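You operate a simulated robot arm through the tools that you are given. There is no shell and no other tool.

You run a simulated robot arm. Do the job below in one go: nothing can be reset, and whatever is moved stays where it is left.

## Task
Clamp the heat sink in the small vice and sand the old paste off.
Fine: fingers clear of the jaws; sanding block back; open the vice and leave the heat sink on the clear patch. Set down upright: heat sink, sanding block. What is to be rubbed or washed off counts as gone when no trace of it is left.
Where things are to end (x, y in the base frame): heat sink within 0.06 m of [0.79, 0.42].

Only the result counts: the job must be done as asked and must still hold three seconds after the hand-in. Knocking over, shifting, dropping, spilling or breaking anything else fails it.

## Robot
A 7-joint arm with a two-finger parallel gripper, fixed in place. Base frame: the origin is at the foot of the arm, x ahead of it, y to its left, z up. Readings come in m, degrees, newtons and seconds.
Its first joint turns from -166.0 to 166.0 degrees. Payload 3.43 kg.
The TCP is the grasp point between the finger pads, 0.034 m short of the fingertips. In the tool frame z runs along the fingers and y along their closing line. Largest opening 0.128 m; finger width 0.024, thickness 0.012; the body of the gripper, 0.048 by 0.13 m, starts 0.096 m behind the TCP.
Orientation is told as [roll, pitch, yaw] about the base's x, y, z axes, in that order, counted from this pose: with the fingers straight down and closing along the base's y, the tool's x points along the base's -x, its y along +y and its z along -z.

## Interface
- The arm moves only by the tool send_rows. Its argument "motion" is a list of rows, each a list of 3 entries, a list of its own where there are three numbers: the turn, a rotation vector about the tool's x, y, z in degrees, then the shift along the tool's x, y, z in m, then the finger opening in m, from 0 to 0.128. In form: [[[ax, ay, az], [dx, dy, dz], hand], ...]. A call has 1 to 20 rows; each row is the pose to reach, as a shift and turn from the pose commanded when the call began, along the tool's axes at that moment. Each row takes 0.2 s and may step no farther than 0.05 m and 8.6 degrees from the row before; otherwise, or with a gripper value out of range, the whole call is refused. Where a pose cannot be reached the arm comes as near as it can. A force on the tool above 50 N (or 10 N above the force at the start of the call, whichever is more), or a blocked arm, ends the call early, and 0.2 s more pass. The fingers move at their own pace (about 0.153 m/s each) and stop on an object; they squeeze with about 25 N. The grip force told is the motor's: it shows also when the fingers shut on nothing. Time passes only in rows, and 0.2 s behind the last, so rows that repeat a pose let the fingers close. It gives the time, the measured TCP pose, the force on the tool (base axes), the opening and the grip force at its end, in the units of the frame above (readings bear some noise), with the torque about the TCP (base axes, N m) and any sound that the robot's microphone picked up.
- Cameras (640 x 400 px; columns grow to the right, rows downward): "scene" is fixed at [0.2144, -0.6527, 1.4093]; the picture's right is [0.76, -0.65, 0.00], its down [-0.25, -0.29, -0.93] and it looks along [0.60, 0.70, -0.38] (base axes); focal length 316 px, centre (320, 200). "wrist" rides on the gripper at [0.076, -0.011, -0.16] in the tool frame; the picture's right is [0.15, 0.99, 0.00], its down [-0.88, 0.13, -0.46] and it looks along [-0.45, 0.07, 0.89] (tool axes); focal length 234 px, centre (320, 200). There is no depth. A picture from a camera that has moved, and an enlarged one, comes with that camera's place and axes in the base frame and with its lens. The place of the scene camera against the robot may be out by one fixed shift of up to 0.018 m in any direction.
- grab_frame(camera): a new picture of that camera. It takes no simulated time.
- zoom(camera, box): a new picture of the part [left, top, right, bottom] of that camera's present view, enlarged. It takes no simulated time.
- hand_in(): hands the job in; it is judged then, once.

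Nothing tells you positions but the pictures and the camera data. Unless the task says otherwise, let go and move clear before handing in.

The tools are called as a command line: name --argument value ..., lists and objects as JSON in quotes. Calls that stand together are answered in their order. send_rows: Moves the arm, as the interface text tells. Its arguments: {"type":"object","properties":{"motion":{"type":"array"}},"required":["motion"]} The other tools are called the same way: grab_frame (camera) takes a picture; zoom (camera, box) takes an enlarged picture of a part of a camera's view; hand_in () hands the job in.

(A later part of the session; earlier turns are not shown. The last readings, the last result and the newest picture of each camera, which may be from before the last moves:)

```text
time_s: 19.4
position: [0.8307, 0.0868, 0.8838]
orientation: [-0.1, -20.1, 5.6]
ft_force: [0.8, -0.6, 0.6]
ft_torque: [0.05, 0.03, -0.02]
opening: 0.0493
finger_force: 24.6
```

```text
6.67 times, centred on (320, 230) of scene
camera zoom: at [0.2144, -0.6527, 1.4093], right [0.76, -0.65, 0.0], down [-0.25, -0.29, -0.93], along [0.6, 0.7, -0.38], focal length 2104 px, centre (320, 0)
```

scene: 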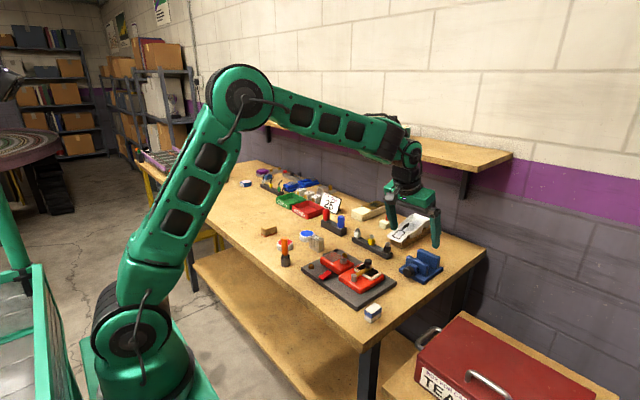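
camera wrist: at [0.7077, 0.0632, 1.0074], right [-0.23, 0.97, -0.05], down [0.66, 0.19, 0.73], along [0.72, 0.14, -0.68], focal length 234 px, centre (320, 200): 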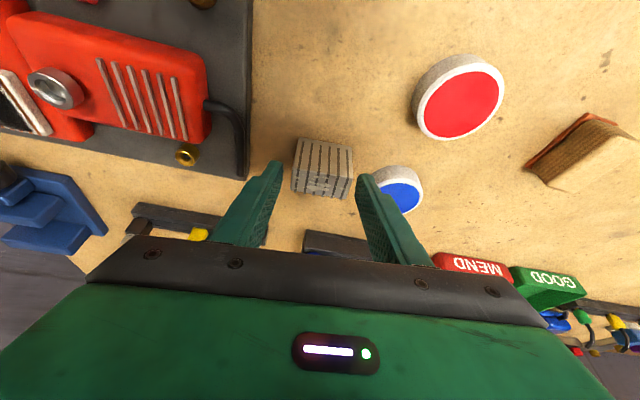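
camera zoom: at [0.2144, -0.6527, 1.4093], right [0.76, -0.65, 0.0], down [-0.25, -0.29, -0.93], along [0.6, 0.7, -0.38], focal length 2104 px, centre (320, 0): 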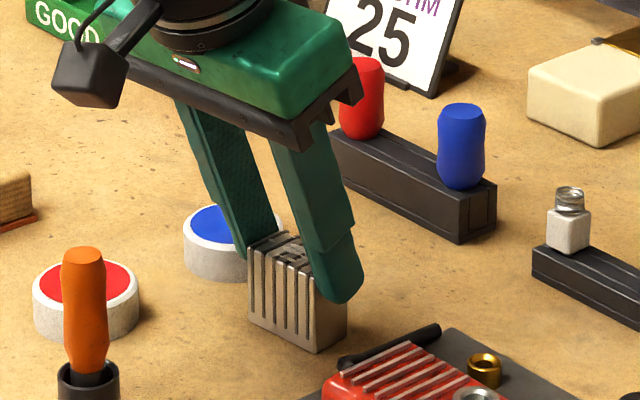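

The heat sink is held, with a measured width of 49 mm. I'll lift straight up, carry it high across to the vice with the tilt unchanged, and stop short of the jaws to check reach.

send_rows --motion '[[[0, 0, 0], [-0.0103, 0, -0.0282], 0.035], [[0, 0, 0], [-0.0222, 0, -0.061], 0.035], [[0, 0, 0], [-0.0342, 0, -0.094], 0.035], [[0, 0, 0], [-0.0424, -0.04, -0.0912], 0.035], [[0, 0, 0], [-0.0505, -0.0801, -0.0884], 0.035], [[0.4, 0, 1.1], [-0.0587, -0.1201, -0.0856], 0.035], [[0.8, 0, 2.2], [-0.0668, -0.1602, -0.0828], 0.035], [[1.2, 0, 3.3], [-0.075, -0.2002, -0.08], 0.035], [[1.64, 0, 4.51], [-0.0831, -0.2402, -0.0771], 0.035], [[1.64, 0, 4.51], [-0.0913, -0.2803, -0.0743], 0.035], [[1.64, 0, 4.51], [-0.0994, -0.3203, -0.0715], 0.035], [[1.64, 0, 4.51], [-0.0994, -0.3203, -0.0715], 0.035]]'

grab_frame --camera "wrist"

grab_frame --camera "scene"

```text
time_s: 22.0
position: [0.9276, -0.226, 0.9872]
orientation: [0.0, -20.0, 0.7]
ft_force: [-0.4, 0.7, -0.4]
ft_torque: [0.02, -0.01, -0.01]
opening: 0.0352
finger_force: 0.3
```

```text
taken
camera wrist: at [0.8017, -0.2396, 1.1096], right [-0.15, 0.99, -0.05], down [0.67, 0.14, 0.73], along [0.73, 0.07, -0.68], focal length 234 px, centre (320, 200)
```

wrist: 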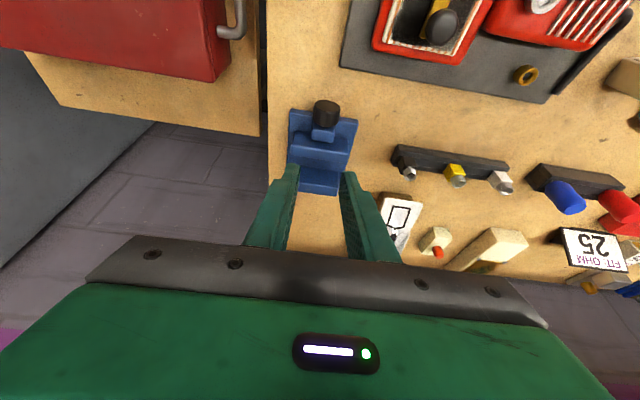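

```text
taken
```

scene: 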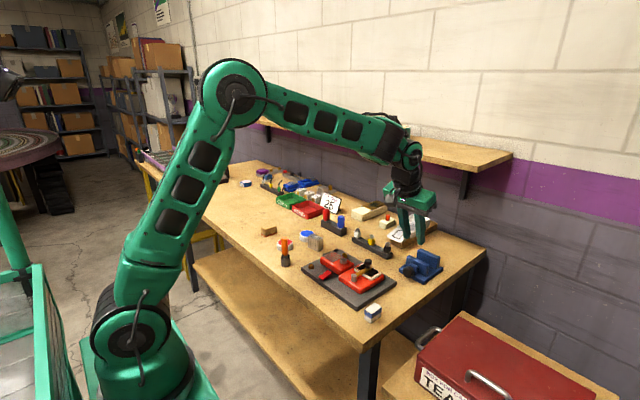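

The grip reads empty (opening 0.035), so the heat sink slipped out on the way. I'll find where it is.

zoom --camera "scene" --box '[270, 200, 390, 275]'

zoom --camera "scene" --box '[300, 225, 340, 260]'

```text
5.33 times, centred on (330, 238) of scene
camera zoom: at [0.2144, -0.6527, 1.4093], right [0.76, -0.65, 0.0], down [-0.25, -0.29, -0.93], along [0.6, 0.7, -0.38], focal length 1683 px, centre (267, 0)
```

zoom: 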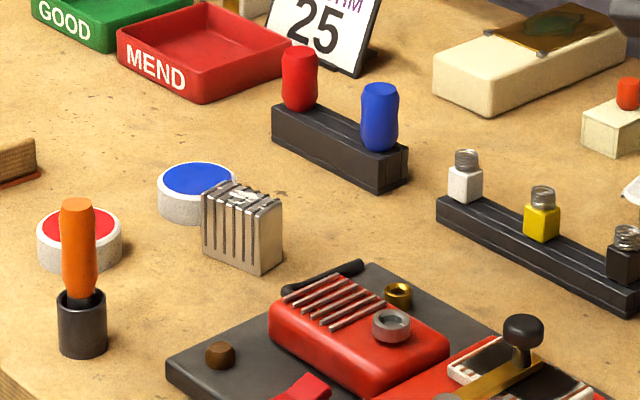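

```text
11.43 times, centred on (320, 242) of scene
camera zoom: at [0.2144, -0.6527, 1.4093], right [0.76, -0.65, 0.0], down [-0.25, -0.29, -0.93], along [0.6, 0.7, -0.38], focal length 3607 px, centre (320, -286)
```

zoom: 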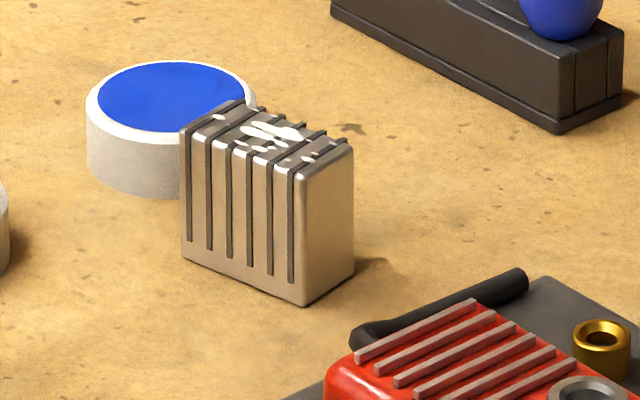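

It slipped early in the lift but is still standing upright near where it was. The grip was too shallow for the rounded tips, so next time I'll grip deeper. While the hand is empty I'll check reach and clearances at the placing pose over the jaw gap.

send_rows --motion '[[[0, 0, 0], [-0.02, 0, 0.01], 0.056], [[0, 0, 0], [-0.04, 0, 0.03], 0.056], [[0, 0, 0], [-0.0525, 0, 0.0587], 0.056], [[0, 0, 0], [-0.0525, 0, 0.0587], 0.056]]'

grab_frame --camera "wrist"

zoom --camera "wrist" --box '[260, 130, 380, 230]'

```text
time_s: 23.0
position: [0.999, -0.2236, 0.9492]
orientation: [0.1, -20.0, 0.5]
ft_force: [-0.4, 0.7, 0.4]
ft_torque: [0.02, -0.01, 0.0]
opening: 0.056
finger_force: 0.0
```

```text
taken
camera wrist: at [0.8742, -0.2384, 1.0732], right [-0.15, 0.99, -0.05], down [0.67, 0.14, 0.73], along [0.73, 0.08, -0.68], focal length 234 px, centre (320, 200)
```

wrist: 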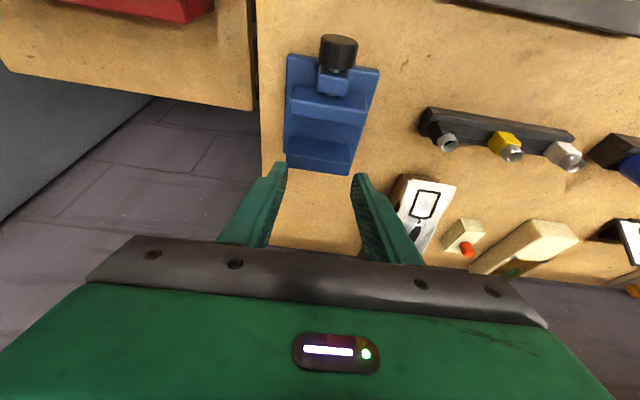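

```text
4.00 times, centred on (320, 180) of wrist
camera zoom: at [0.8742, -0.2384, 1.0732], right [-0.15, 0.99, -0.05], down [0.67, 0.14, 0.73], along [0.73, 0.08, -0.68], focal length 937 px, centre (320, 280)
```

zoom: 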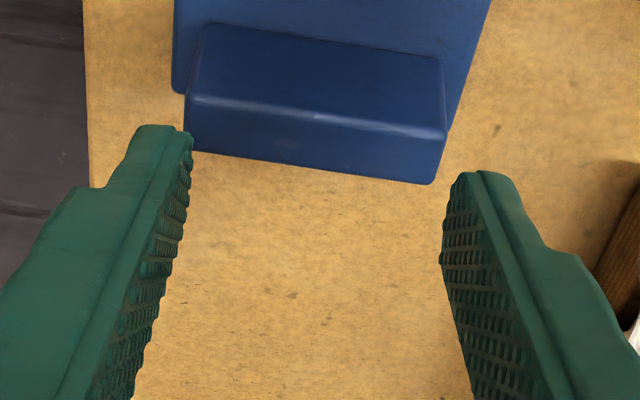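

The reach is fine here. I'll zoom in on the vice from this viewpoint to triangulate the jaws with wrist views alone.

zoom --camera "wrist" --box '[280, 80, 390, 150]'

zoom --camera "wrist" --box '[275, 120, 385, 190]'

```text
5.71 times, centred on (335, 115) of wrist
camera zoom: at [0.8742, -0.2384, 1.0732], right [-0.15, 0.99, -0.05], down [0.67, 0.14, 0.73], along [0.73, 0.08, -0.68], focal length 1338 px, centre (234, 686)
```

zoom: 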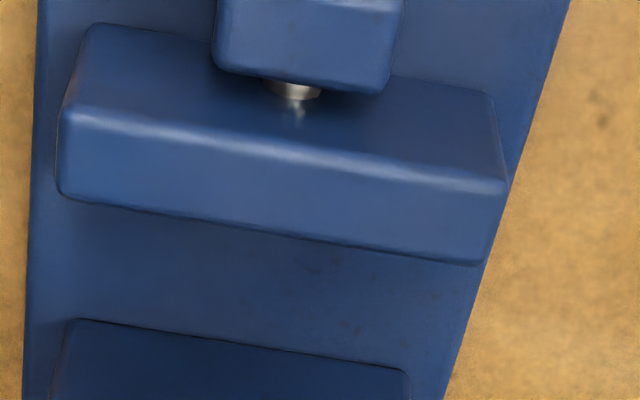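

```text
5.71 times, centred on (330, 155) of wrist
camera zoom: at [0.8742, -0.2384, 1.0732], right [-0.15, 0.99, -0.05], down [0.67, 0.14, 0.73], along [0.73, 0.08, -0.68], focal length 1338 px, centre (263, 457)
```

zoom: 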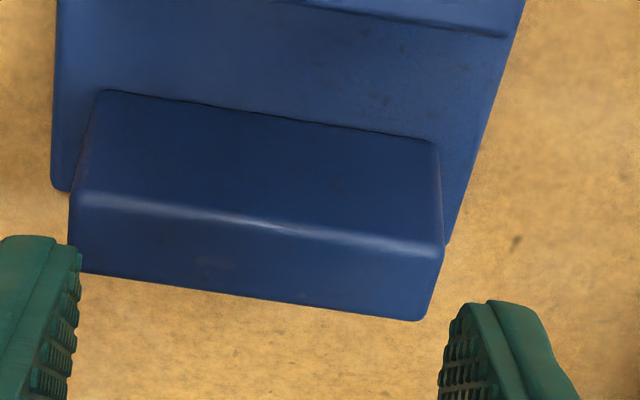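

Wrist views alone give jaw tops z ≈ 0.870, plate top z ≈ 0.836, and a gap from x ≈ 0.9815 to 1.0275 centred on y ≈ −0.226. I'll return to hover over the heat sink and re-measure it.

send_rows --motion '[[[0, 0, 0], [-0.0103, 0, -0.0282], 0.07], [[0, 0, 0], [0.0111, 0.0351, -0.0331], 0.07], [[0, 0, 0], [0.0324, 0.0702, -0.038], 0.07], [[0, 0, 0], [0.0538, 0.1052, -0.043], 0.07], [[-0.4, 0, -1.2], [0.0751, 0.1403, -0.0479], 0.07], [[-0.8, 0, -2.4], [0.0965, 0.1754, -0.0528], 0.07], [[-1.2, 0, -3.5], [0.1179, 0.2105, -0.0577], 0.07], [[-1.68, 0, -4.6], [0.1392, 0.2456, -0.0626], 0.07], [[-1.68, 0, -4.6], [0.1606, 0.2806, -0.0676], 0.07], [[-1.68, 0, -4.6], [0.1819, 0.3157, -0.0725], 0.07], [[-1.68, 0, -4.6], [0.1819, 0.3157, -0.0725], 0.07]]'

zoom --camera "wrist" --box '[260, 120, 420, 220]'

zoom --camera "wrist" --box '[290, 115, 370, 185]'

```text
time_s: 25.4
position: [0.8008, 0.0903, 0.956]
orientation: [-0.1, -20.1, 5.7]
ft_force: [0.1, 0.2, -0.4]
ft_torque: [-0.01, -0.03, -0.01]
opening: 0.0699
finger_force: 0.1
```

```text
4.00 times, centred on (340, 170) of wrist
camera zoom: at [0.6772, 0.0664, 1.0779], right [-0.23, 0.97, -0.05], down [0.66, 0.2, 0.73], along [0.72, 0.14, -0.68], focal length 937 px, centre (240, 320)
```

zoom: 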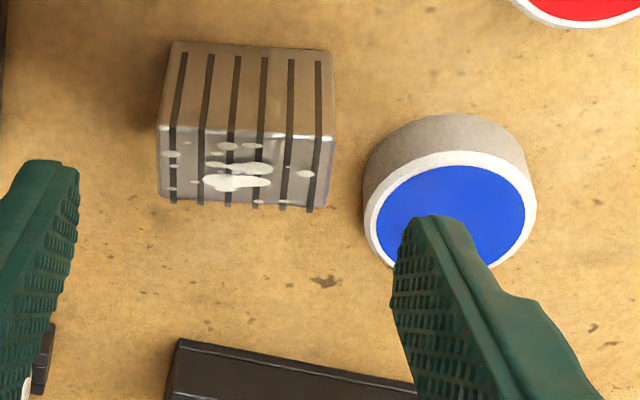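

```text
5.71 times, centred on (330, 150) of wrist
camera zoom: at [0.6772, 0.0664, 1.0779], right [-0.23, 0.97, -0.05], down [0.66, 0.2, 0.73], along [0.72, 0.14, -0.68], focal length 1338 px, centre (263, 486)
```

zoom: 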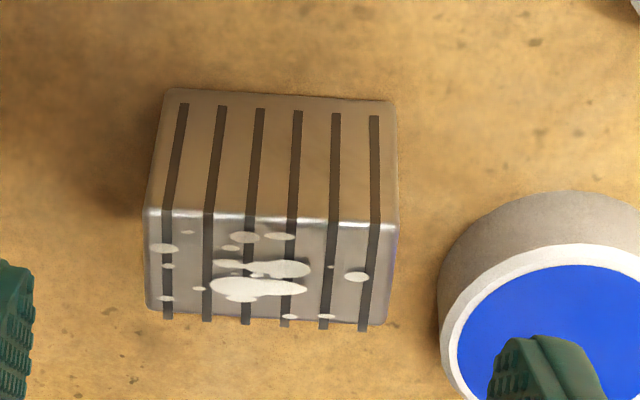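

The heat sink is now at about (0.8404, 0.0958), yaw about 12°, still upright and clear of the jar. I'll align to 12° and go about 22 mm deep this time.

send_rows --motion '[[[-1.1, 0, -3.0], [0, 0.0002, 0.02], 0.06], [[-2.15, 0, -5.92], [-0.001, 0.0004, 0.045], 0.059], [[-2.15, 0, -5.92], [-0.002, 0.0008, 0.065], 0.059], [[-2.15, 0, -5.92], [-0.0025, 0.0008, 0.078], 0.059], [[-2.15, 0, -5.92], [-0.0025, 0.0008, 0.078], 0.059]]'

zoom --camera "wrist" --box '[260, 120, 400, 230]'

zoom --camera "scene" --box '[290, 200, 350, 260]'

```text
time_s: 26.6
position: [0.8273, 0.0936, 0.8821]
orientation: [-0.2, -20.1, 12.0]
ft_force: [-0.3, 0.4, 0.1]
ft_torque: [0.01, 0.01, -0.01]
opening: 0.059
finger_force: 0.0
```

```text
3.64 times, centred on (330, 175) of wrist
camera zoom: at [0.7073, 0.0554, 1.0055], right [-0.34, 0.94, -0.05], down [0.63, 0.27, 0.73], along [0.7, 0.21, -0.68], focal length 852 px, centre (284, 291)
```

zoom: 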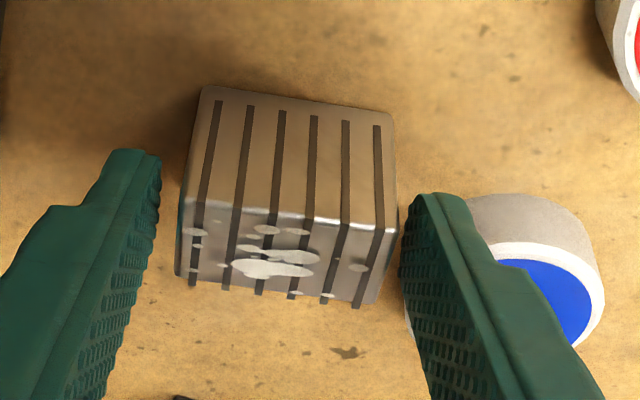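

```text
6.67 times, centred on (320, 230) of scene
camera zoom: at [0.2144, -0.6527, 1.4093], right [0.76, -0.65, 0.0], down [-0.25, -0.29, -0.93], along [0.6, 0.7, -0.38], focal length 2104 px, centre (320, 0)
```

zoom: 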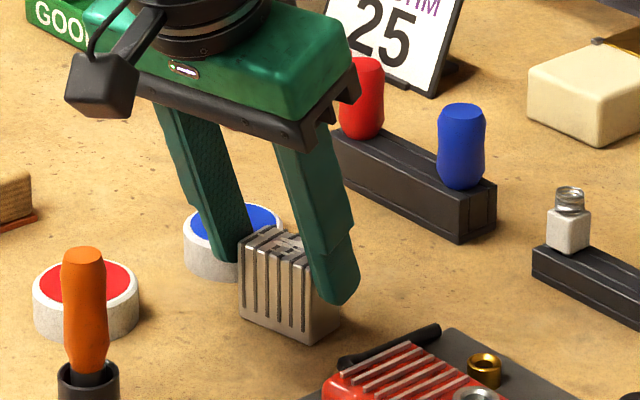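

It's centred between the fingers. I'll lower the last 8 mm, then close.

send_rows --motion '[[[0, 0, 0], [-0.0013, 0, 0.005], 0.059], [[0, 0, 0], [-0.0026, 0, 0.0092], 0.059], [[0, 0, 0], [-0.0026, 0, 0.0092], 0.059], [[0, 0, 0], [-0.0026, 0, 0.0092], 0.052], [[0, 0, 0], [-0.0026, 0, 0.0092], 0.044], [[0, 0, 0], [-0.0026, 0, 0.0092], 0.03], [[0, 0, 0], [-0.0026, 0, 0.0092], 0.03]]'

zoom --camera "wrist" --box '[260, 120, 400, 230]'

zoom --camera "scene" --box '[290, 200, 350, 260]'

```text
time_s: 28.2
position: [0.8331, 0.0931, 0.8744]
orientation: [0.0, -20.0, 11.9]
ft_force: [1.0, 0.6, 1.8]
ft_torque: [-0.01, -0.05, -0.02]
opening: 0.0494
finger_force: 25.1
```

```text
3.64 times, centred on (330, 175) of wrist
camera zoom: at [0.7132, 0.0557, 0.9983], right [-0.34, 0.94, -0.05], down [0.63, 0.27, 0.73], along [0.7, 0.21, -0.68], focal length 852 px, centre (284, 291)
```

zoom: 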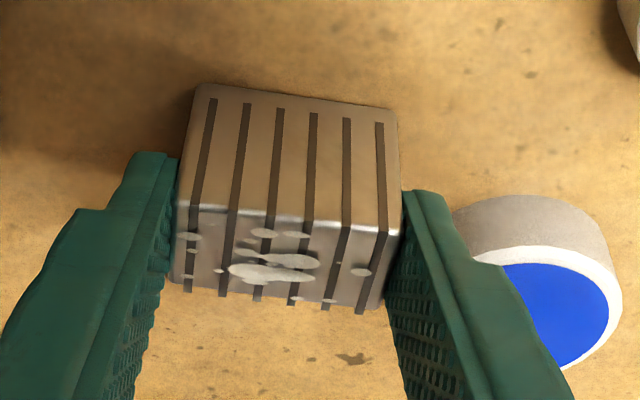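

```text
6.67 times, centred on (320, 230) of scene
camera zoom: at [0.2144, -0.6527, 1.4093], right [0.76, -0.65, 0.0], down [-0.25, -0.29, -0.93], along [0.6, 0.7, -0.38], focal length 2104 px, centre (320, 0)
```

zoom: 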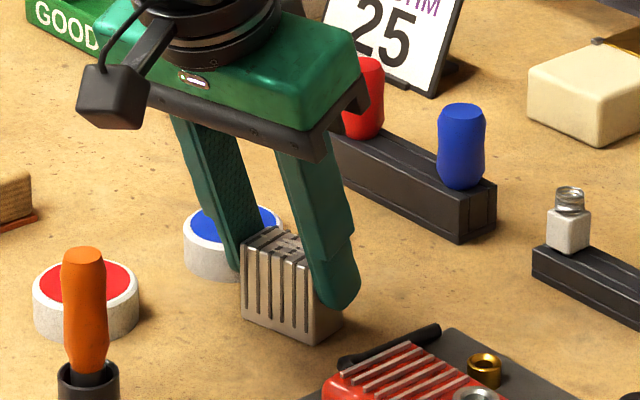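

Held at 25 N. I'll lift slowly by 2 cm first and check that it stays in the grip.

send_rows --motion '[[[0, 0, 0], [-0.0017, 0, -0.0047], 0.02], [[0, 0, 0], [-0.0034, 0, -0.0094], 0.02], [[0, 0, 0], [-0.0051, 0, -0.0141], 0.02], [[0, 0, 0], [-0.0068, 0, -0.0188], 0.02], [[0, 0, 0], [-0.0068, 0, -0.0188], 0.02]]'

zoom --camera "wrist" --box '[260, 120, 400, 230]'

zoom --camera "scene" --box '[290, 200, 350, 260]'

```text
time_s: 29.4
position: [0.8335, 0.0929, 0.8949]
orientation: [-0.1, -20.0, 11.9]
ft_force: [0.9, 0.1, -1.0]
ft_torque: [-0.01, 0.02, -0.01]
opening: 0.0495
finger_force: 25.0
```

```text
3.64 times, centred on (330, 175) of wrist
camera zoom: at [0.7132, 0.0559, 1.0181], right [-0.34, 0.94, -0.05], down [0.63, 0.27, 0.73], along [0.7, 0.21, -0.68], focal length 852 px, centre (284, 291)
```

zoom: 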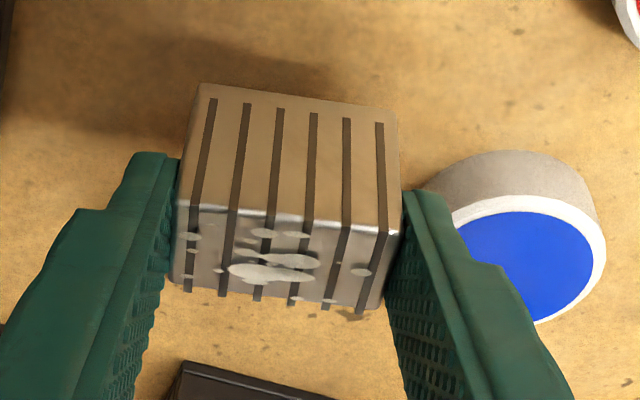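

```text
6.67 times, centred on (320, 230) of scene
camera zoom: at [0.2144, -0.6527, 1.4093], right [0.76, -0.65, 0.0], down [-0.25, -0.29, -0.93], along [0.6, 0.7, -0.38], focal length 2104 px, centre (320, 0)
```

zoom: 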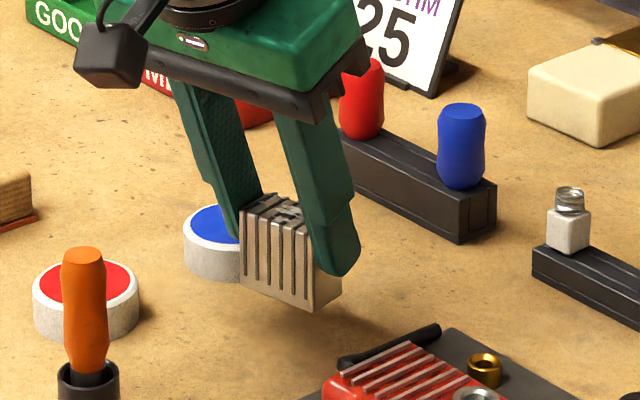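

It's held firmly and level. I'll lift higher and carry it over to the vice at moderate speed, turning to match the jaws.

send_rows --motion '[[[0, 0, 0], [-0.0091, 0, -0.025], 0.02], [[0, 0, 0], [-0.0182, 0, -0.05], 0.02], [[0, 0, 0], [-0.0274, 0, -0.0752], 0.02], [[0, 0, 0], [-0.0314, -0.0371, -0.0738], 0.02], [[0.64, 0, 1.77], [-0.0354, -0.0742, -0.0723], 0.02], [[1.29, 0, 3.54], [-0.0394, -0.1114, -0.0709], 0.02], [[1.93, 0, 5.31], [-0.0434, -0.1485, -0.0694], 0.02], [[2.57, 0, 7.08], [-0.0475, -0.1856, -0.068], 0.02], [[3.22, 0, 8.85], [-0.0515, -0.2227, -0.0666], 0.02], [[3.86, 0, 10.62], [-0.0555, -0.2598, -0.0651], 0.02], [[3.86, 0, 10.62], [-0.0595, -0.297, -0.0637], 0.02], [[3.86, 0, 10.62], [-0.0635, -0.3341, -0.0622], 0.02], [[3.86, 0, 10.62], [-0.0635, -0.3341, -0.0622], 0.02]]'

grab_frame --camera "wrist"

zoom --camera "scene" --box '[370, 190, 460, 290]'

```text
time_s: 32.2
position: [0.9399, -0.2264, 0.9752]
orientation: [-0.1, -20.1, 0.6]
ft_force: [0.5, -0.1, -1.6]
ft_torque: [0.0, -0.01, -0.02]
opening: 0.0494
finger_force: 25.6
```

```text
taken
camera wrist: at [0.8151, -0.2391, 1.0994], right [-0.15, 0.99, -0.05], down [0.67, 0.14, 0.73], along [0.73, 0.07, -0.68], focal length 234 px, centre (320, 200)
```

wrist: 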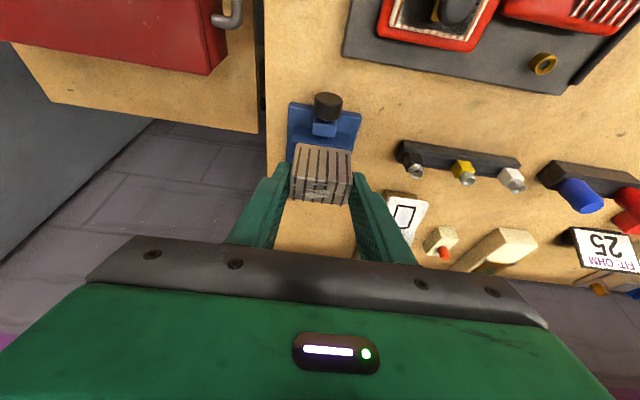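

```text
4.00 times, centred on (415, 240) of scene
camera zoom: at [0.2144, -0.6527, 1.4093], right [0.76, -0.65, 0.0], down [-0.25, -0.29, -0.93], along [0.6, 0.7, -0.38], focal length 1262 px, centre (-60, 40)
```

zoom: 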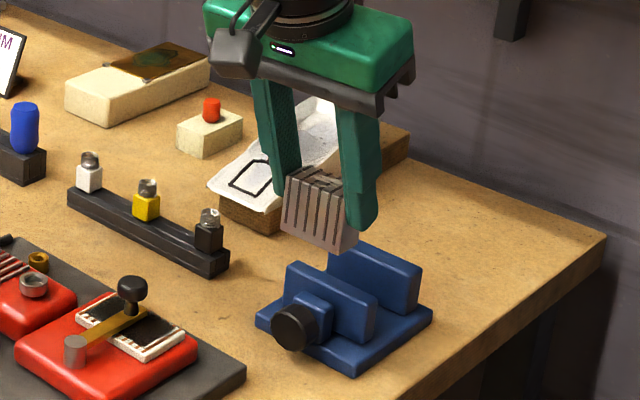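

Still firmly held. I'll move forward over the jaw gap, keeping the sink's bottom above the jaw tops.

send_rows --motion '[[[0, 0, 0], [-0.02, 0.0, 0.007], 0.02], [[0, 0, 0], [-0.04, 0.0, 0.015], 0.02], [[0, 0, 0], [-0.0505, 0.0, 0.03], 0.02], [[0, 0, 0], [-0.0463, 0.0, 0.0437], 0.02], [[0, 0, 0], [-0.0463, 0.0, 0.0437], 0.02]]'

grab_frame --camera "wrist"

zoom --camera "scene" --box '[390, 215, 454, 285]'

zoom --camera "wrist" --box '[260, 60, 400, 220]'

```text
time_s: 33.4
position: [0.9983, -0.2262, 0.9496]
orientation: [-0.1, -20.1, 0.6]
ft_force: [-0.5, -0.7, 0.2]
ft_torque: [-0.02, 0.0, -0.02]
opening: 0.0493
finger_force: 25.0
```

```text
taken
camera wrist: at [0.8728, -0.2379, 1.0736], right [-0.15, 0.99, -0.05], down [0.67, 0.14, 0.73], along [0.73, 0.07, -0.68], focal length 234 px, centre (320, 200)
```

wrist: 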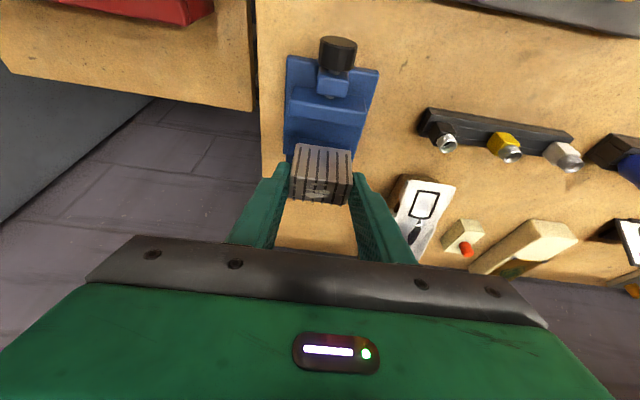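

```text
5.71 times, centred on (422, 250) of scene
camera zoom: at [0.2144, -0.6527, 1.4093], right [0.76, -0.65, 0.0], down [-0.25, -0.29, -0.93], along [0.6, 0.7, -0.38], focal length 1803 px, centre (-263, -86)
```

zoom: 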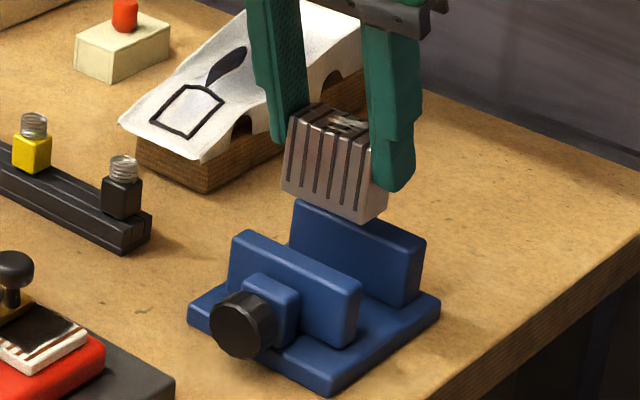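

```text
2.50 times, centred on (330, 140) of wrist
camera zoom: at [0.8728, -0.2379, 1.0736], right [-0.15, 0.99, -0.05], down [0.67, 0.14, 0.73], along [0.73, 0.07, -0.68], focal length 585 px, centre (295, 350)
```

zoom: 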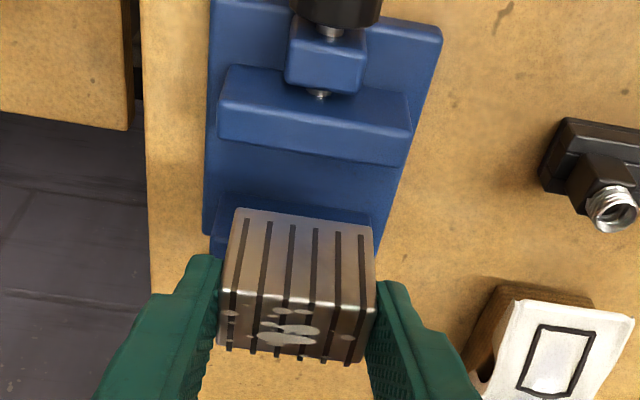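

Scene and wrist views agree: the sink should drop with about 7 mm to the fixed jaw and 10 mm to the moving jaw. I'll lower it most of the way, then look.

send_rows --motion '[[[0, 0, 0], [0.0051, 0, 0.0141], 0.02], [[0, 0, 0], [0.0103, 0, 0.0282], 0.02], [[0, 0, 0], [0.0137, 0, 0.0376], 0.02], [[0, 0, 0], [0.0154, 0, 0.0423], 0.02], [[0, 0, 0], [0.0154, 0, 0.0423], 0.02]]'

zoom --camera "scene" --box '[390, 215, 454, 285]'

zoom --camera "wrist" --box '[260, 60, 400, 220]'

```text
time_s: 34.6
position: [0.9972, -0.2257, 0.905]
orientation: [0.0, -20.0, 0.6]
ft_force: [0.8, -0.3, -0.9]
ft_torque: [-0.02, 0.06, 0.03]
opening: 0.0492
finger_force: 25.1
```

```text
5.71 times, centred on (422, 250) of scene
camera zoom: at [0.2144, -0.6527, 1.4093], right [0.76, -0.65, 0.0], down [-0.25, -0.29, -0.93], along [0.6, 0.7, -0.38], focal length 1803 px, centre (-263, -86)
```

zoom: 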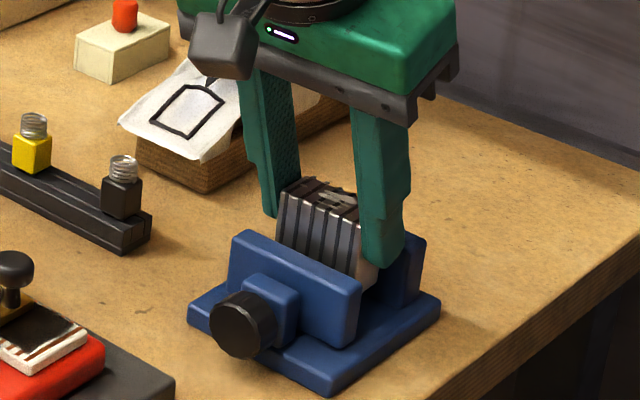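

```text
2.50 times, centred on (330, 140) of wrist
camera zoom: at [0.8726, -0.2387, 1.0286], right [-0.15, 0.99, -0.05], down [0.67, 0.14, 0.73], along [0.73, 0.07, -0.68], focal length 585 px, centre (295, 350)
```

zoom: 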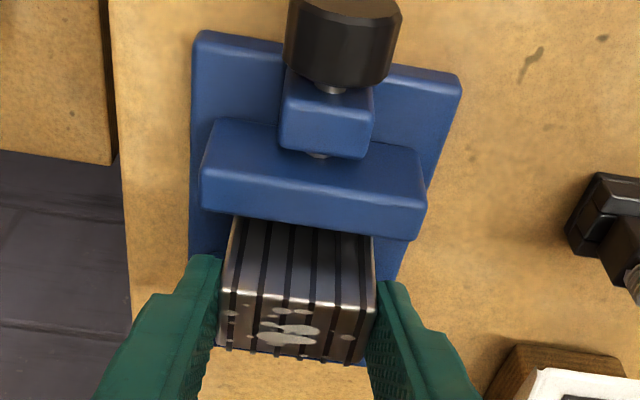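

The sink is entering the gap cleanly. I'll lower it slowly in 2 mm steps to feel for the plate.

send_rows --motion '[[[0, 0, 0], [0.0007, 0, 0.0019], 0.02], [[0, 0, 0], [0.0014, 0, 0.0038], 0.02], [[0, 0, 0], [0.0021, 0, 0.0056], 0.02], [[0, 0, 0], [0.0027, 0, 0.0075], 0.02], [[0, 0, 0], [0.0034, 0, 0.0094], 0.02], [[0, 0, 0], [0.0041, 0, 0.0113], 0.02]]'

```text
time_s: 36.0
position: [0.9981, -0.2253, 0.8927]
orientation: [0.0, -20.0, 0.6]
ft_force: [0.4, -0.6, -0.7]
ft_torque: [-0.04, -0.02, -0.01]
opening: 0.0492
finger_force: 25.1
```

send_rows --motion '[[[0, 0, 0], [0.0003, 0, 0.0009], 0.02], [[0, 0, 0], [0.0007, 0, 0.0019], 0.02], [[0, 0, 0], [0.001, 0, 0.0028], 0.02]]'

zoom --camera "scene" --box '[390, 215, 454, 285]'

```text
time_s: 36.8
position: [0.9979, -0.2243, 0.8908]
orientation: [-0.1, -20.1, 0.6]
ft_force: [0.2, -0.2, -0.8]
ft_torque: [0.01, 0.02, 0.02]
opening: 0.0493
finger_force: 24.7
```

```text
5.71 times, centred on (422, 250) of scene
camera zoom: at [0.2144, -0.6527, 1.4093], right [0.76, -0.65, 0.0], down [-0.25, -0.29, -0.93], along [0.6, 0.7, -0.38], focal length 1803 px, centre (-263, -86)
```

zoom: 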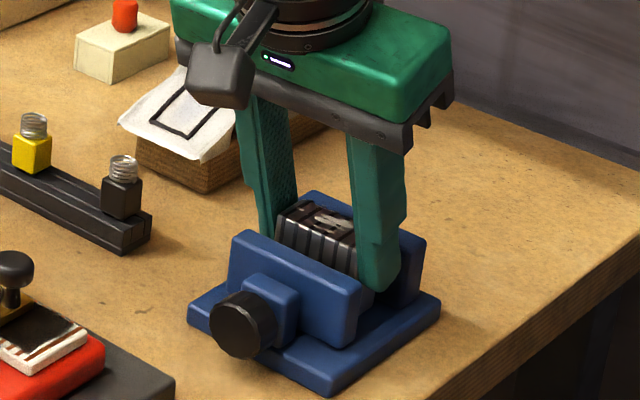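

No contact yet. I'll continue in 1 mm steps.

send_rows --motion '[[[0, 0, 0], [0.0003, 0, 0.0009], 0.02], [[0, 0, 0], [0.0007, 0, 0.0019], 0.02], [[0, 0, 0], [0.001, 0, 0.0028], 0.02]]'

```text
time_s: 37.6
position: [0.9974, -0.2254, 0.889]
orientation: [-0.1, -20.2, 0.6]
ft_force: [-2.4, 0.6, 10.4]
ft_torque: [-0.02, 0.15, -0.02]
opening: 0.0496
finger_force: 24.6
```

Contact with the plate at TCP z ≈ 0.889 (10 N). I'll ease the pressure, open just enough to free it, and rise straight up.

send_rows --motion '[[[0, 0, 0], [-0.0003, 0, -0.0009], 0.02], [[0, 0, 0], [-0.0003, 0, -0.0009], 0.053], [[0, 0, 0], [-0.0003, 0, -0.0009], 0.058], [[0, 0, 0], [-0.0003, 0, -0.0009], 0.058], [[0, 0, 0], [-0.0037, 0, -0.0103], 0.058], [[0, 0, 0], [-0.0072, 0, -0.0197], 0.058], [[0, 0, 0], [-0.0123, 0, -0.0338], 0.058], [[0, 0, 0], [-0.0188, 0, -0.0517], 0.058], [[0, 0, 0], [-0.0188, 0, -0.0517], 0.058]]'

zoom --camera "scene" --box '[390, 215, 454, 285]'

zoom --camera "wrist" --box '[260, 60, 400, 220]'

```text
time_s: 39.6
position: [0.9982, -0.224, 0.9408]
orientation: [-0.2, -19.9, 0.6]
ft_force: [0.4, -1.0, 0.0]
ft_torque: [-0.01, 0.0, 0.03]
opening: 0.058
finger_force: 0.0
```

```text
5.71 times, centred on (422, 250) of scene
camera zoom: at [0.2144, -0.6527, 1.4093], right [0.76, -0.65, 0.0], down [-0.25, -0.29, -0.93], along [0.6, 0.7, -0.38], focal length 1803 px, centre (-263, -86)
```

zoom: 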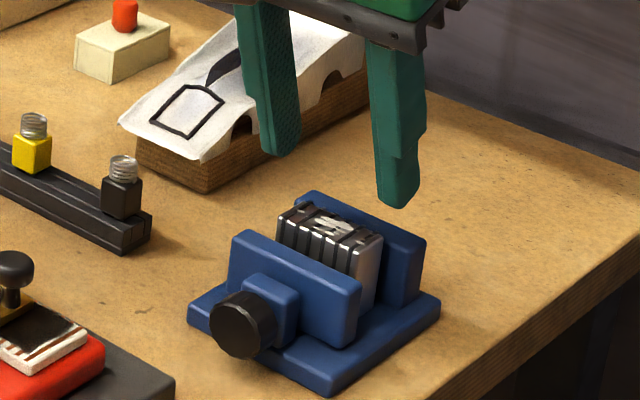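

```text
2.50 times, centred on (330, 140) of wrist
camera zoom: at [0.8731, -0.2371, 1.0653], right [-0.15, 0.99, -0.05], down [0.67, 0.14, 0.73], along [0.73, 0.07, -0.68], focal length 585 px, centre (295, 350)
```

zoom: 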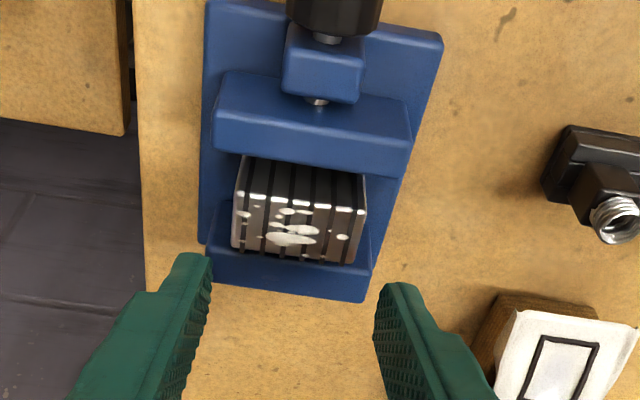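

The heat sink stands squarely between the jaws. Now I'll close the vice by turning the knob in strokes of about 80°. First I'll move back to a point above the knob.

send_rows --motion '[[[0, 0, 0], [0.005, 0, -0.0235], 0.058], [[0.1, 0, 0.3], [0.04, 0, -0.034], 0.05], [[0.2, 0, 0.56], [0.075, 0.0001, -0.04], 0.04], [[0.2, 0, 0.56], [0.0956, 0.0003, -0.0385], 0.04], [[0.2, 0, 0.56], [0.0956, 0.0003, -0.0385], 0.04]]'

zoom --camera "wrist" --box '[240, 60, 400, 240]'

```text
time_s: 40.8
position: [0.8957, -0.2238, 0.9464]
orientation: [-0.2, -20.0, 0.0]
ft_force: [0.4, -0.3, -0.4]
ft_torque: [-0.02, -0.01, -0.01]
opening: 0.0399
finger_force: 0.0
```

```text
2.22 times, centred on (320, 150) of wrist
camera zoom: at [0.7701, -0.2361, 1.07], right [-0.14, 0.99, -0.05], down [0.67, 0.13, 0.73], along [0.73, 0.07, -0.68], focal length 520 px, centre (320, 311)
```

zoom: 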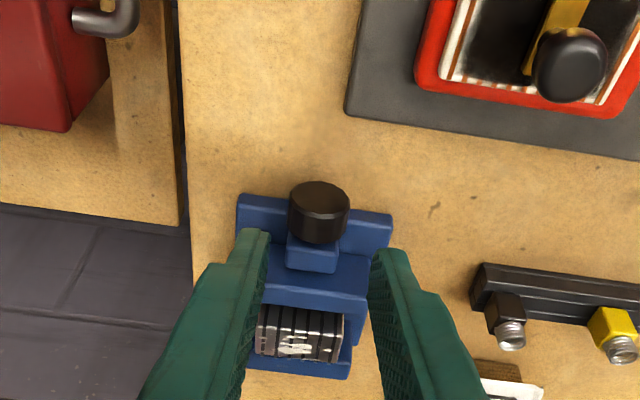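

I'll roll the tool to −40° around the knob axis and slide the fingers down around the knob, then check.

send_rows --motion '[[[7.52, 0, -2.74], [0.0016, 0.0104, 0.0218], 0.04], [[15.04, 0, -5.47], [0.0023, 0.0205, 0.0239], 0.04], [[22.55, 0, -8.21], [0.0035, 0.0301, 0.0272], 0.04], [[30.07, 0, -10.94], [0.0052, 0.0392, 0.0317], 0.04], [[37.59, 0, -13.68], [0.0072, 0.0474, 0.0373], 0.04], [[37.59, 0, -13.68], [0.0053, 0.0323, 0.0572], 0.04], [[37.59, 0, -13.68], [0.0053, 0.0323, 0.0572], 0.04]]'

zoom --camera "wrist" --box '[240, 100, 400, 240]'

zoom --camera "scene" --box '[360, 200, 460, 300]'

```text
time_s: 42.4
position: [0.9087, -0.1929, 0.8905]
orientation: [-41.8, -15.3, 13.2]
ft_force: [-0.1, -0.4, -0.1]
ft_torque: [-0.02, 0.02, -0.02]
opening: 0.0398
finger_force: 0.0
```

```text
2.86 times, centred on (320, 170) of wrist
camera zoom: at [0.7832, -0.1233, 0.9922], right [-0.14, 0.72, -0.68], down [0.67, 0.57, 0.47], along [0.73, -0.39, -0.56], focal length 669 px, centre (320, 286)
```

zoom: 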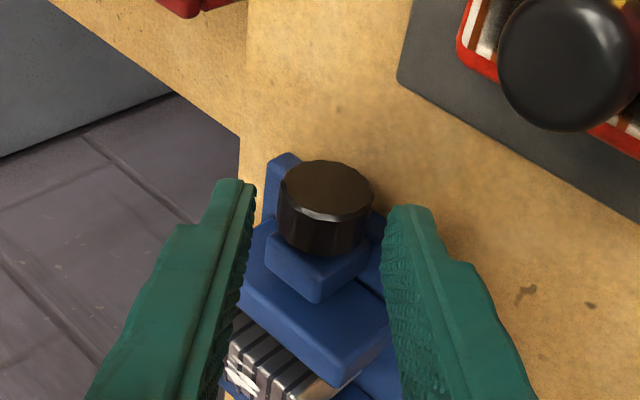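

```text
4.00 times, centred on (410, 250) of scene
camera zoom: at [0.2144, -0.6527, 1.4093], right [0.76, -0.65, 0.0], down [-0.25, -0.29, -0.93], along [0.6, 0.7, -0.38], focal length 1262 px, centre (-40, 0)
```

zoom: 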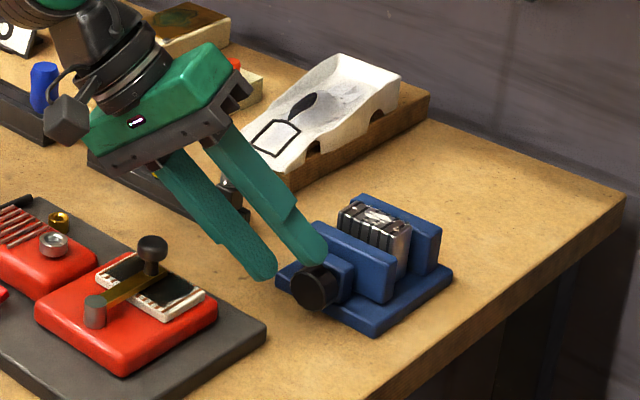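

The fingers line up with the knob. I'll insert the last 25 mm and close.

send_rows --motion '[[[0, 0, 0], [0, 0, 0.01], 0.04], [[0, 0, 0], [0, 0, 0.018], 0.04], [[0, 0, 0], [0, 0, 0.025], 0.04], [[0, 0, 0], [0, 0, 0.025], 0.03], [[0, 0, 0], [0, 0, 0.025], 0.02], [[0, 0, 0], [0, 0, 0.025], 0.02]]'

zoom --camera "wrist" --box '[240, 100, 400, 240]'

```text
time_s: 43.8
position: [0.918, -0.2075, 0.8714]
orientation: [-41.7, -15.0, 13.1]
ft_force: [-3.2, 8.5, -8.4]
ft_torque: [0.25, -0.05, 0.43]
opening: 0.0304
finger_force: 44.9
```

```text
2.86 times, centred on (320, 170) of wrist
camera zoom: at [0.7932, -0.138, 0.9727], right [-0.14, 0.73, -0.67], down [0.67, 0.57, 0.47], along [0.73, -0.39, -0.57], focal length 669 px, centre (320, 286)
```

zoom: 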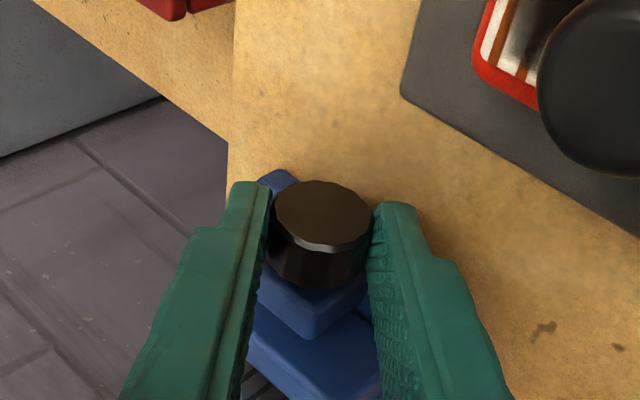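

Gripped at −40°. Now I'll turn the knob through 80° clockwise, following the knob's axis.

send_rows --motion '[[[-7.52, 0, 2.74], [0.0001, -0.0027, 0.0001], 0.02], [[-15.04, 0, 5.47], [0.0003, -0.0063, 0.0007], 0.02], [[-22.55, 0, 8.21], [0.0007, -0.0099, 0.0018], 0.02], [[-30.07, 0, 10.94], [0.0012, -0.0132, 0.0033], 0.02], [[-37.59, 0, 13.68], [0.0019, -0.0162, 0.0052], 0.02], [[-45.11, 0, 16.42], [0.0027, -0.019, 0.0075], 0.02], [[-52.62, 0, 19.15], [0.0037, -0.0214, 0.0102], 0.02], [[-60.14, 0, 21.89], [0.0048, -0.0234, 0.0132], 0.02], [[-67.66, 0, 24.62], [0.006, -0.0249, 0.0163], 0.02], [[-75.18, 0, 27.36], [0.0072, -0.0259, 0.0197], 0.02], [[-75.18, 0, 27.36], [0.0072, -0.0259, 0.0197], 0.02]]'

zoom --camera "wrist" --box '[240, 100, 400, 240]'

zoom --camera "scene" --box '[360, 200, 460, 300]'

```text
time_s: 46.2
position: [0.9185, -0.2437, 0.8725]
orientation: [41.8, -15.1, -13.3]
ft_force: [3.2, -2.8, -12.9]
ft_torque: [-0.32, -0.66, 0.17]
opening: 0.0303
finger_force: 45.3
```

```text
2.86 times, centred on (320, 170) of wrist
camera zoom: at [0.7928, -0.3326, 0.9593], right [-0.14, 0.79, 0.6], down [0.67, -0.37, 0.64], along [0.73, 0.49, -0.48], focal length 669 px, centre (320, 286)
```

zoom: 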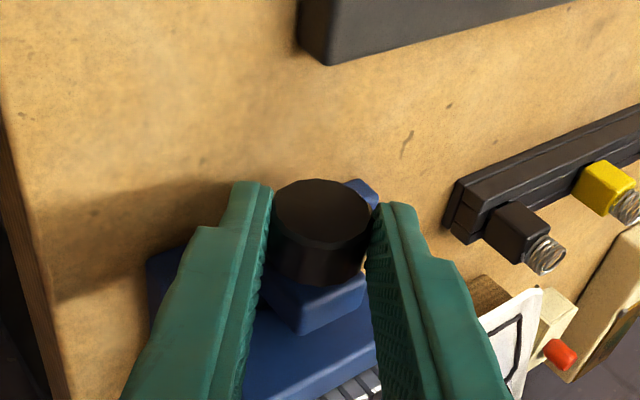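

```text
4.00 times, centred on (410, 250) of scene
camera zoom: at [0.2144, -0.6527, 1.4093], right [0.76, -0.65, 0.0], down [-0.25, -0.29, -0.93], along [0.6, 0.7, -0.38], focal length 1262 px, centre (-40, 0)
```

zoom: 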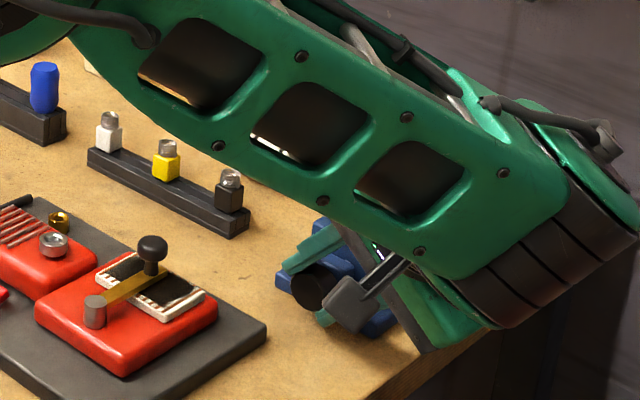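

The knob turned a full 80° with low forces. Now I'll release, back off along the tool axis, roll back to −40° and re-grip.

send_rows --motion '[[[0, 0, 0], [0, 0, 0], 0.039], [[0, 0, 0], [0, 0, 0], 0.039], [[0, 0, 0], [0, -0.001, -0.02], 0.04], [[0, 0, 0], [0, -0.001, -0.04], 0.04], [[7.52, 0, -2.74], [0.0002, 0.0089, -0.0394], 0.04], [[15.04, 0, -5.47], [0.0008, 0.0177, -0.0377], 0.04], [[22.55, 0, -8.21], [0.0019, 0.0261, -0.0348], 0.04], [[30.07, 0, -10.94], [0.0033, 0.034, -0.0309], 0.04], [[37.59, 0, -13.68], [0.0051, 0.0412, -0.0259], 0.04], [[45.11, 0, -16.42], [0.0073, 0.0476, -0.0201], 0.04], [[52.62, 0, -19.15], [0.0097, 0.0531, -0.0135], 0.04], [[60.14, 0, -21.89], [0.0123, 0.0576, -0.0062], 0.04], [[67.66, 0, -24.62], [0.0151, 0.061, 0.0016], 0.04], [[75.18, 0, -27.36], [0.0181, 0.0631, 0.0098], 0.04], [[75.18, 0, -27.36], [0.0131, 0.0428, 0.0161], 0.04], [[75.18, 0, -27.36], [0.0078, 0.0243, 0.0215], 0.04], [[75.18, 0, -27.36], [0.0078, 0.0243, 0.0215], 0.04], [[75.18, 0, -27.36], [0.0078, 0.0243, 0.0215], 0.03], [[75.18, 0, -27.36], [0.0078, 0.0243, 0.0215], 0.02], [[75.18, 0, -27.36], [0.0078, 0.0243, 0.0215], 0.02]]'

zoom --camera "scene" --box '[390, 235, 454, 295]'

```text
time_s: 50.4
position: [0.9177, -0.2079, 0.8704]
orientation: [-41.7, -15.1, 13.3]
ft_force: [-2.1, 4.3, -9.3]
ft_torque: [0.29, -0.94, 0.14]
opening: 0.0309
finger_force: 44.5
```

```text
6.67 times, centred on (422, 265) of scene
camera zoom: at [0.2144, -0.6527, 1.4093], right [0.76, -0.65, 0.0], down [-0.25, -0.29, -0.93], along [0.6, 0.7, -0.38], focal length 2104 px, centre (-360, -233)
```

zoom: 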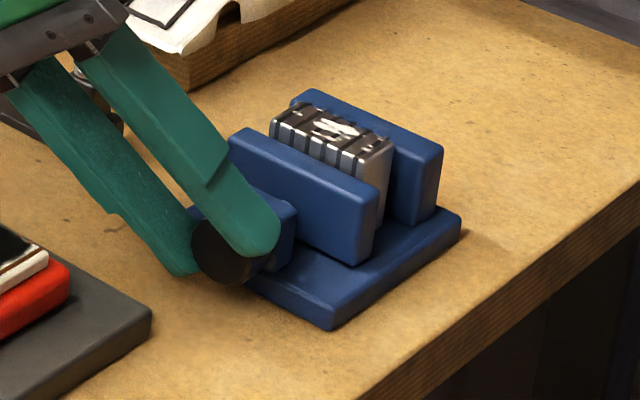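

The jaw has moved clearly nearer the heat sink. Second 80° stroke now.

send_rows --motion '[[[-7.52, 0, 2.74], [0.0004, -0.0031, 0.0009], 0.02], [[-15.04, 0, 5.47], [0.0007, -0.0067, 0.0017], 0.02], [[-22.55, 0, 8.21], [0.0011, -0.0102, 0.0029], 0.02], [[-30.07, 0, 10.94], [0.0017, -0.0134, 0.0045], 0.02], [[-37.59, 0, 13.68], [0.0024, -0.0164, 0.0065], 0.02], [[-45.11, 0, 16.42], [0.0033, -0.0191, 0.0089], 0.02], [[-52.62, 0, 19.15], [0.0043, -0.0214, 0.0117], 0.02], [[-60.14, 0, 21.89], [0.0054, -0.0232, 0.0147], 0.02], [[-67.66, 0, 24.62], [0.0066, -0.0246, 0.0179], 0.02], [[-75.18, 0, 27.36], [0.0078, -0.0255, 0.0213], 0.02], [[-75.18, 0, 27.36], [0.0078, -0.0255, 0.0213], 0.02]]'

grab_frame --camera "wrist"

```text
time_s: 52.8
position: [0.9179, -0.2418, 0.8703]
orientation: [41.8, -15.2, -13.2]
ft_force: [-11.1, 9.1, 5.5]
ft_torque: [0.3, -0.36, 0.26]
opening: 0.0304
finger_force: 44.9
```

```text
taken
camera wrist: at [0.7924, -0.3317, 0.9576], right [-0.14, 0.79, 0.6], down [0.67, -0.37, 0.64], along [0.73, 0.49, -0.48], focal length 234 px, centre (320, 200)
```

wrist: 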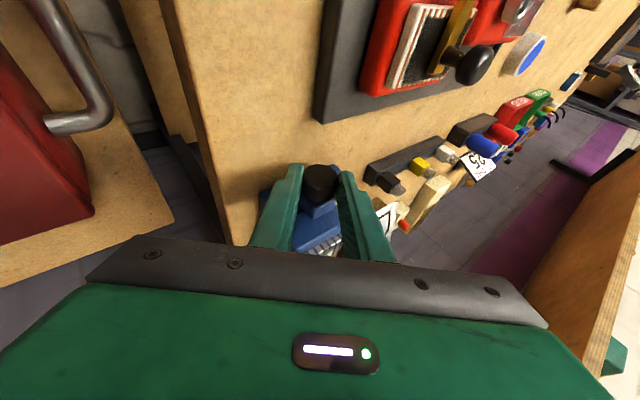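

Forces are modest. I'll release, roll back and re-grip for the next stroke.

send_rows --motion '[[[0, 0, 0], [0, 0, 0], 0.039], [[0, 0, 0], [0, 0, 0], 0.039], [[0, 0, 0], [0, 0, -0.02], 0.04], [[0, 0, 0], [0, 0, -0.04], 0.04], [[7.52, 0, -2.74], [0.0002, 0.0089, -0.0394], 0.04], [[15.04, 0, -5.47], [0.0008, 0.0177, -0.0377], 0.04], [[22.55, 0, -8.21], [0.0019, 0.0261, -0.0348], 0.04], [[30.07, 0, -10.94], [0.0033, 0.034, -0.0309], 0.04], [[37.59, 0, -13.68], [0.0051, 0.0412, -0.0259], 0.04], [[45.11, 0, -16.42], [0.0073, 0.0476, -0.0201], 0.04], [[52.62, 0, -19.15], [0.0097, 0.0531, -0.0135], 0.04], [[60.14, 0, -21.89], [0.0123, 0.0576, -0.0062], 0.04], [[67.66, 0, -24.62], [0.0151, 0.061, 0.0016], 0.04], [[75.18, 0, -27.36], [0.0181, 0.0631, 0.0098], 0.04], [[75.18, 0, -27.36], [0.0128, 0.0446, 0.0152], 0.04], [[75.18, 0, -27.36], [0.0075, 0.0261, 0.0206], 0.04], [[75.18, 0, -27.36], [0.0075, 0.0261, 0.0206], 0.04], [[75.18, 0, -27.36], [0.0075, 0.0261, 0.0206], 0.03], [[75.18, 0, -27.36], [0.0075, 0.0261, 0.0206], 0.02], [[75.18, 0, -27.36], [0.0075, 0.0261, 0.0206], 0.02]]'

zoom --camera "scene" --box '[390, 235, 454, 295]'

zoom --camera "wrist" --box '[240, 140, 400, 260]'

```text
time_s: 57.0
position: [0.9166, -0.2087, 0.8696]
orientation: [-41.7, -15.1, 13.2]
ft_force: [-2.3, 8.6, -14.1]
ft_torque: [0.41, -0.72, 0.33]
opening: 0.031
finger_force: 44.5
```

```text
6.67 times, centred on (422, 265) of scene
camera zoom: at [0.2144, -0.6527, 1.4093], right [0.76, -0.65, 0.0], down [-0.25, -0.29, -0.93], along [0.6, 0.7, -0.38], focal length 2104 px, centre (-360, -233)
```

zoom: 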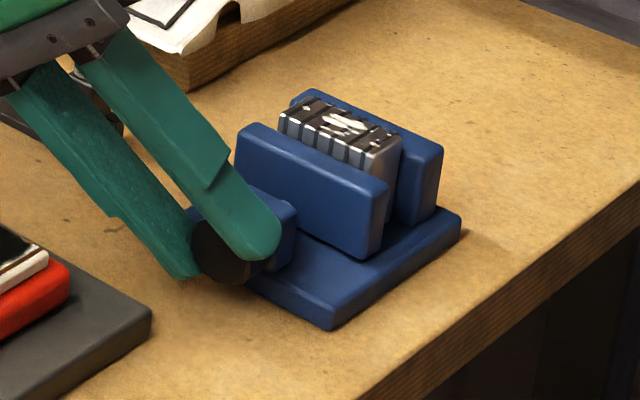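

```text
3.33 times, centred on (320, 200) of wrist
camera zoom: at [0.792, -0.1385, 0.9721], right [-0.14, 0.73, -0.67], down [0.67, 0.57, 0.47], along [0.73, -0.39, -0.57], focal length 781 px, centre (320, 200)
```

zoom: 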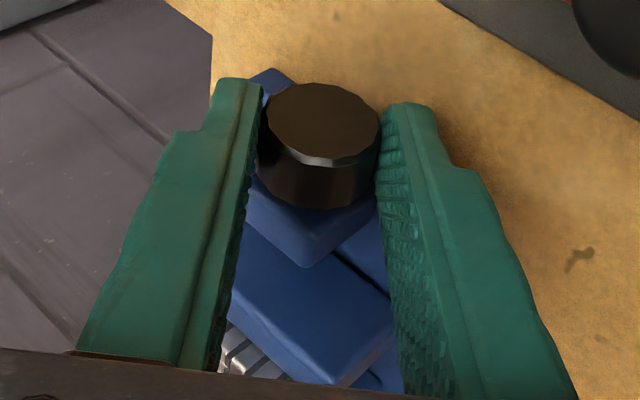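

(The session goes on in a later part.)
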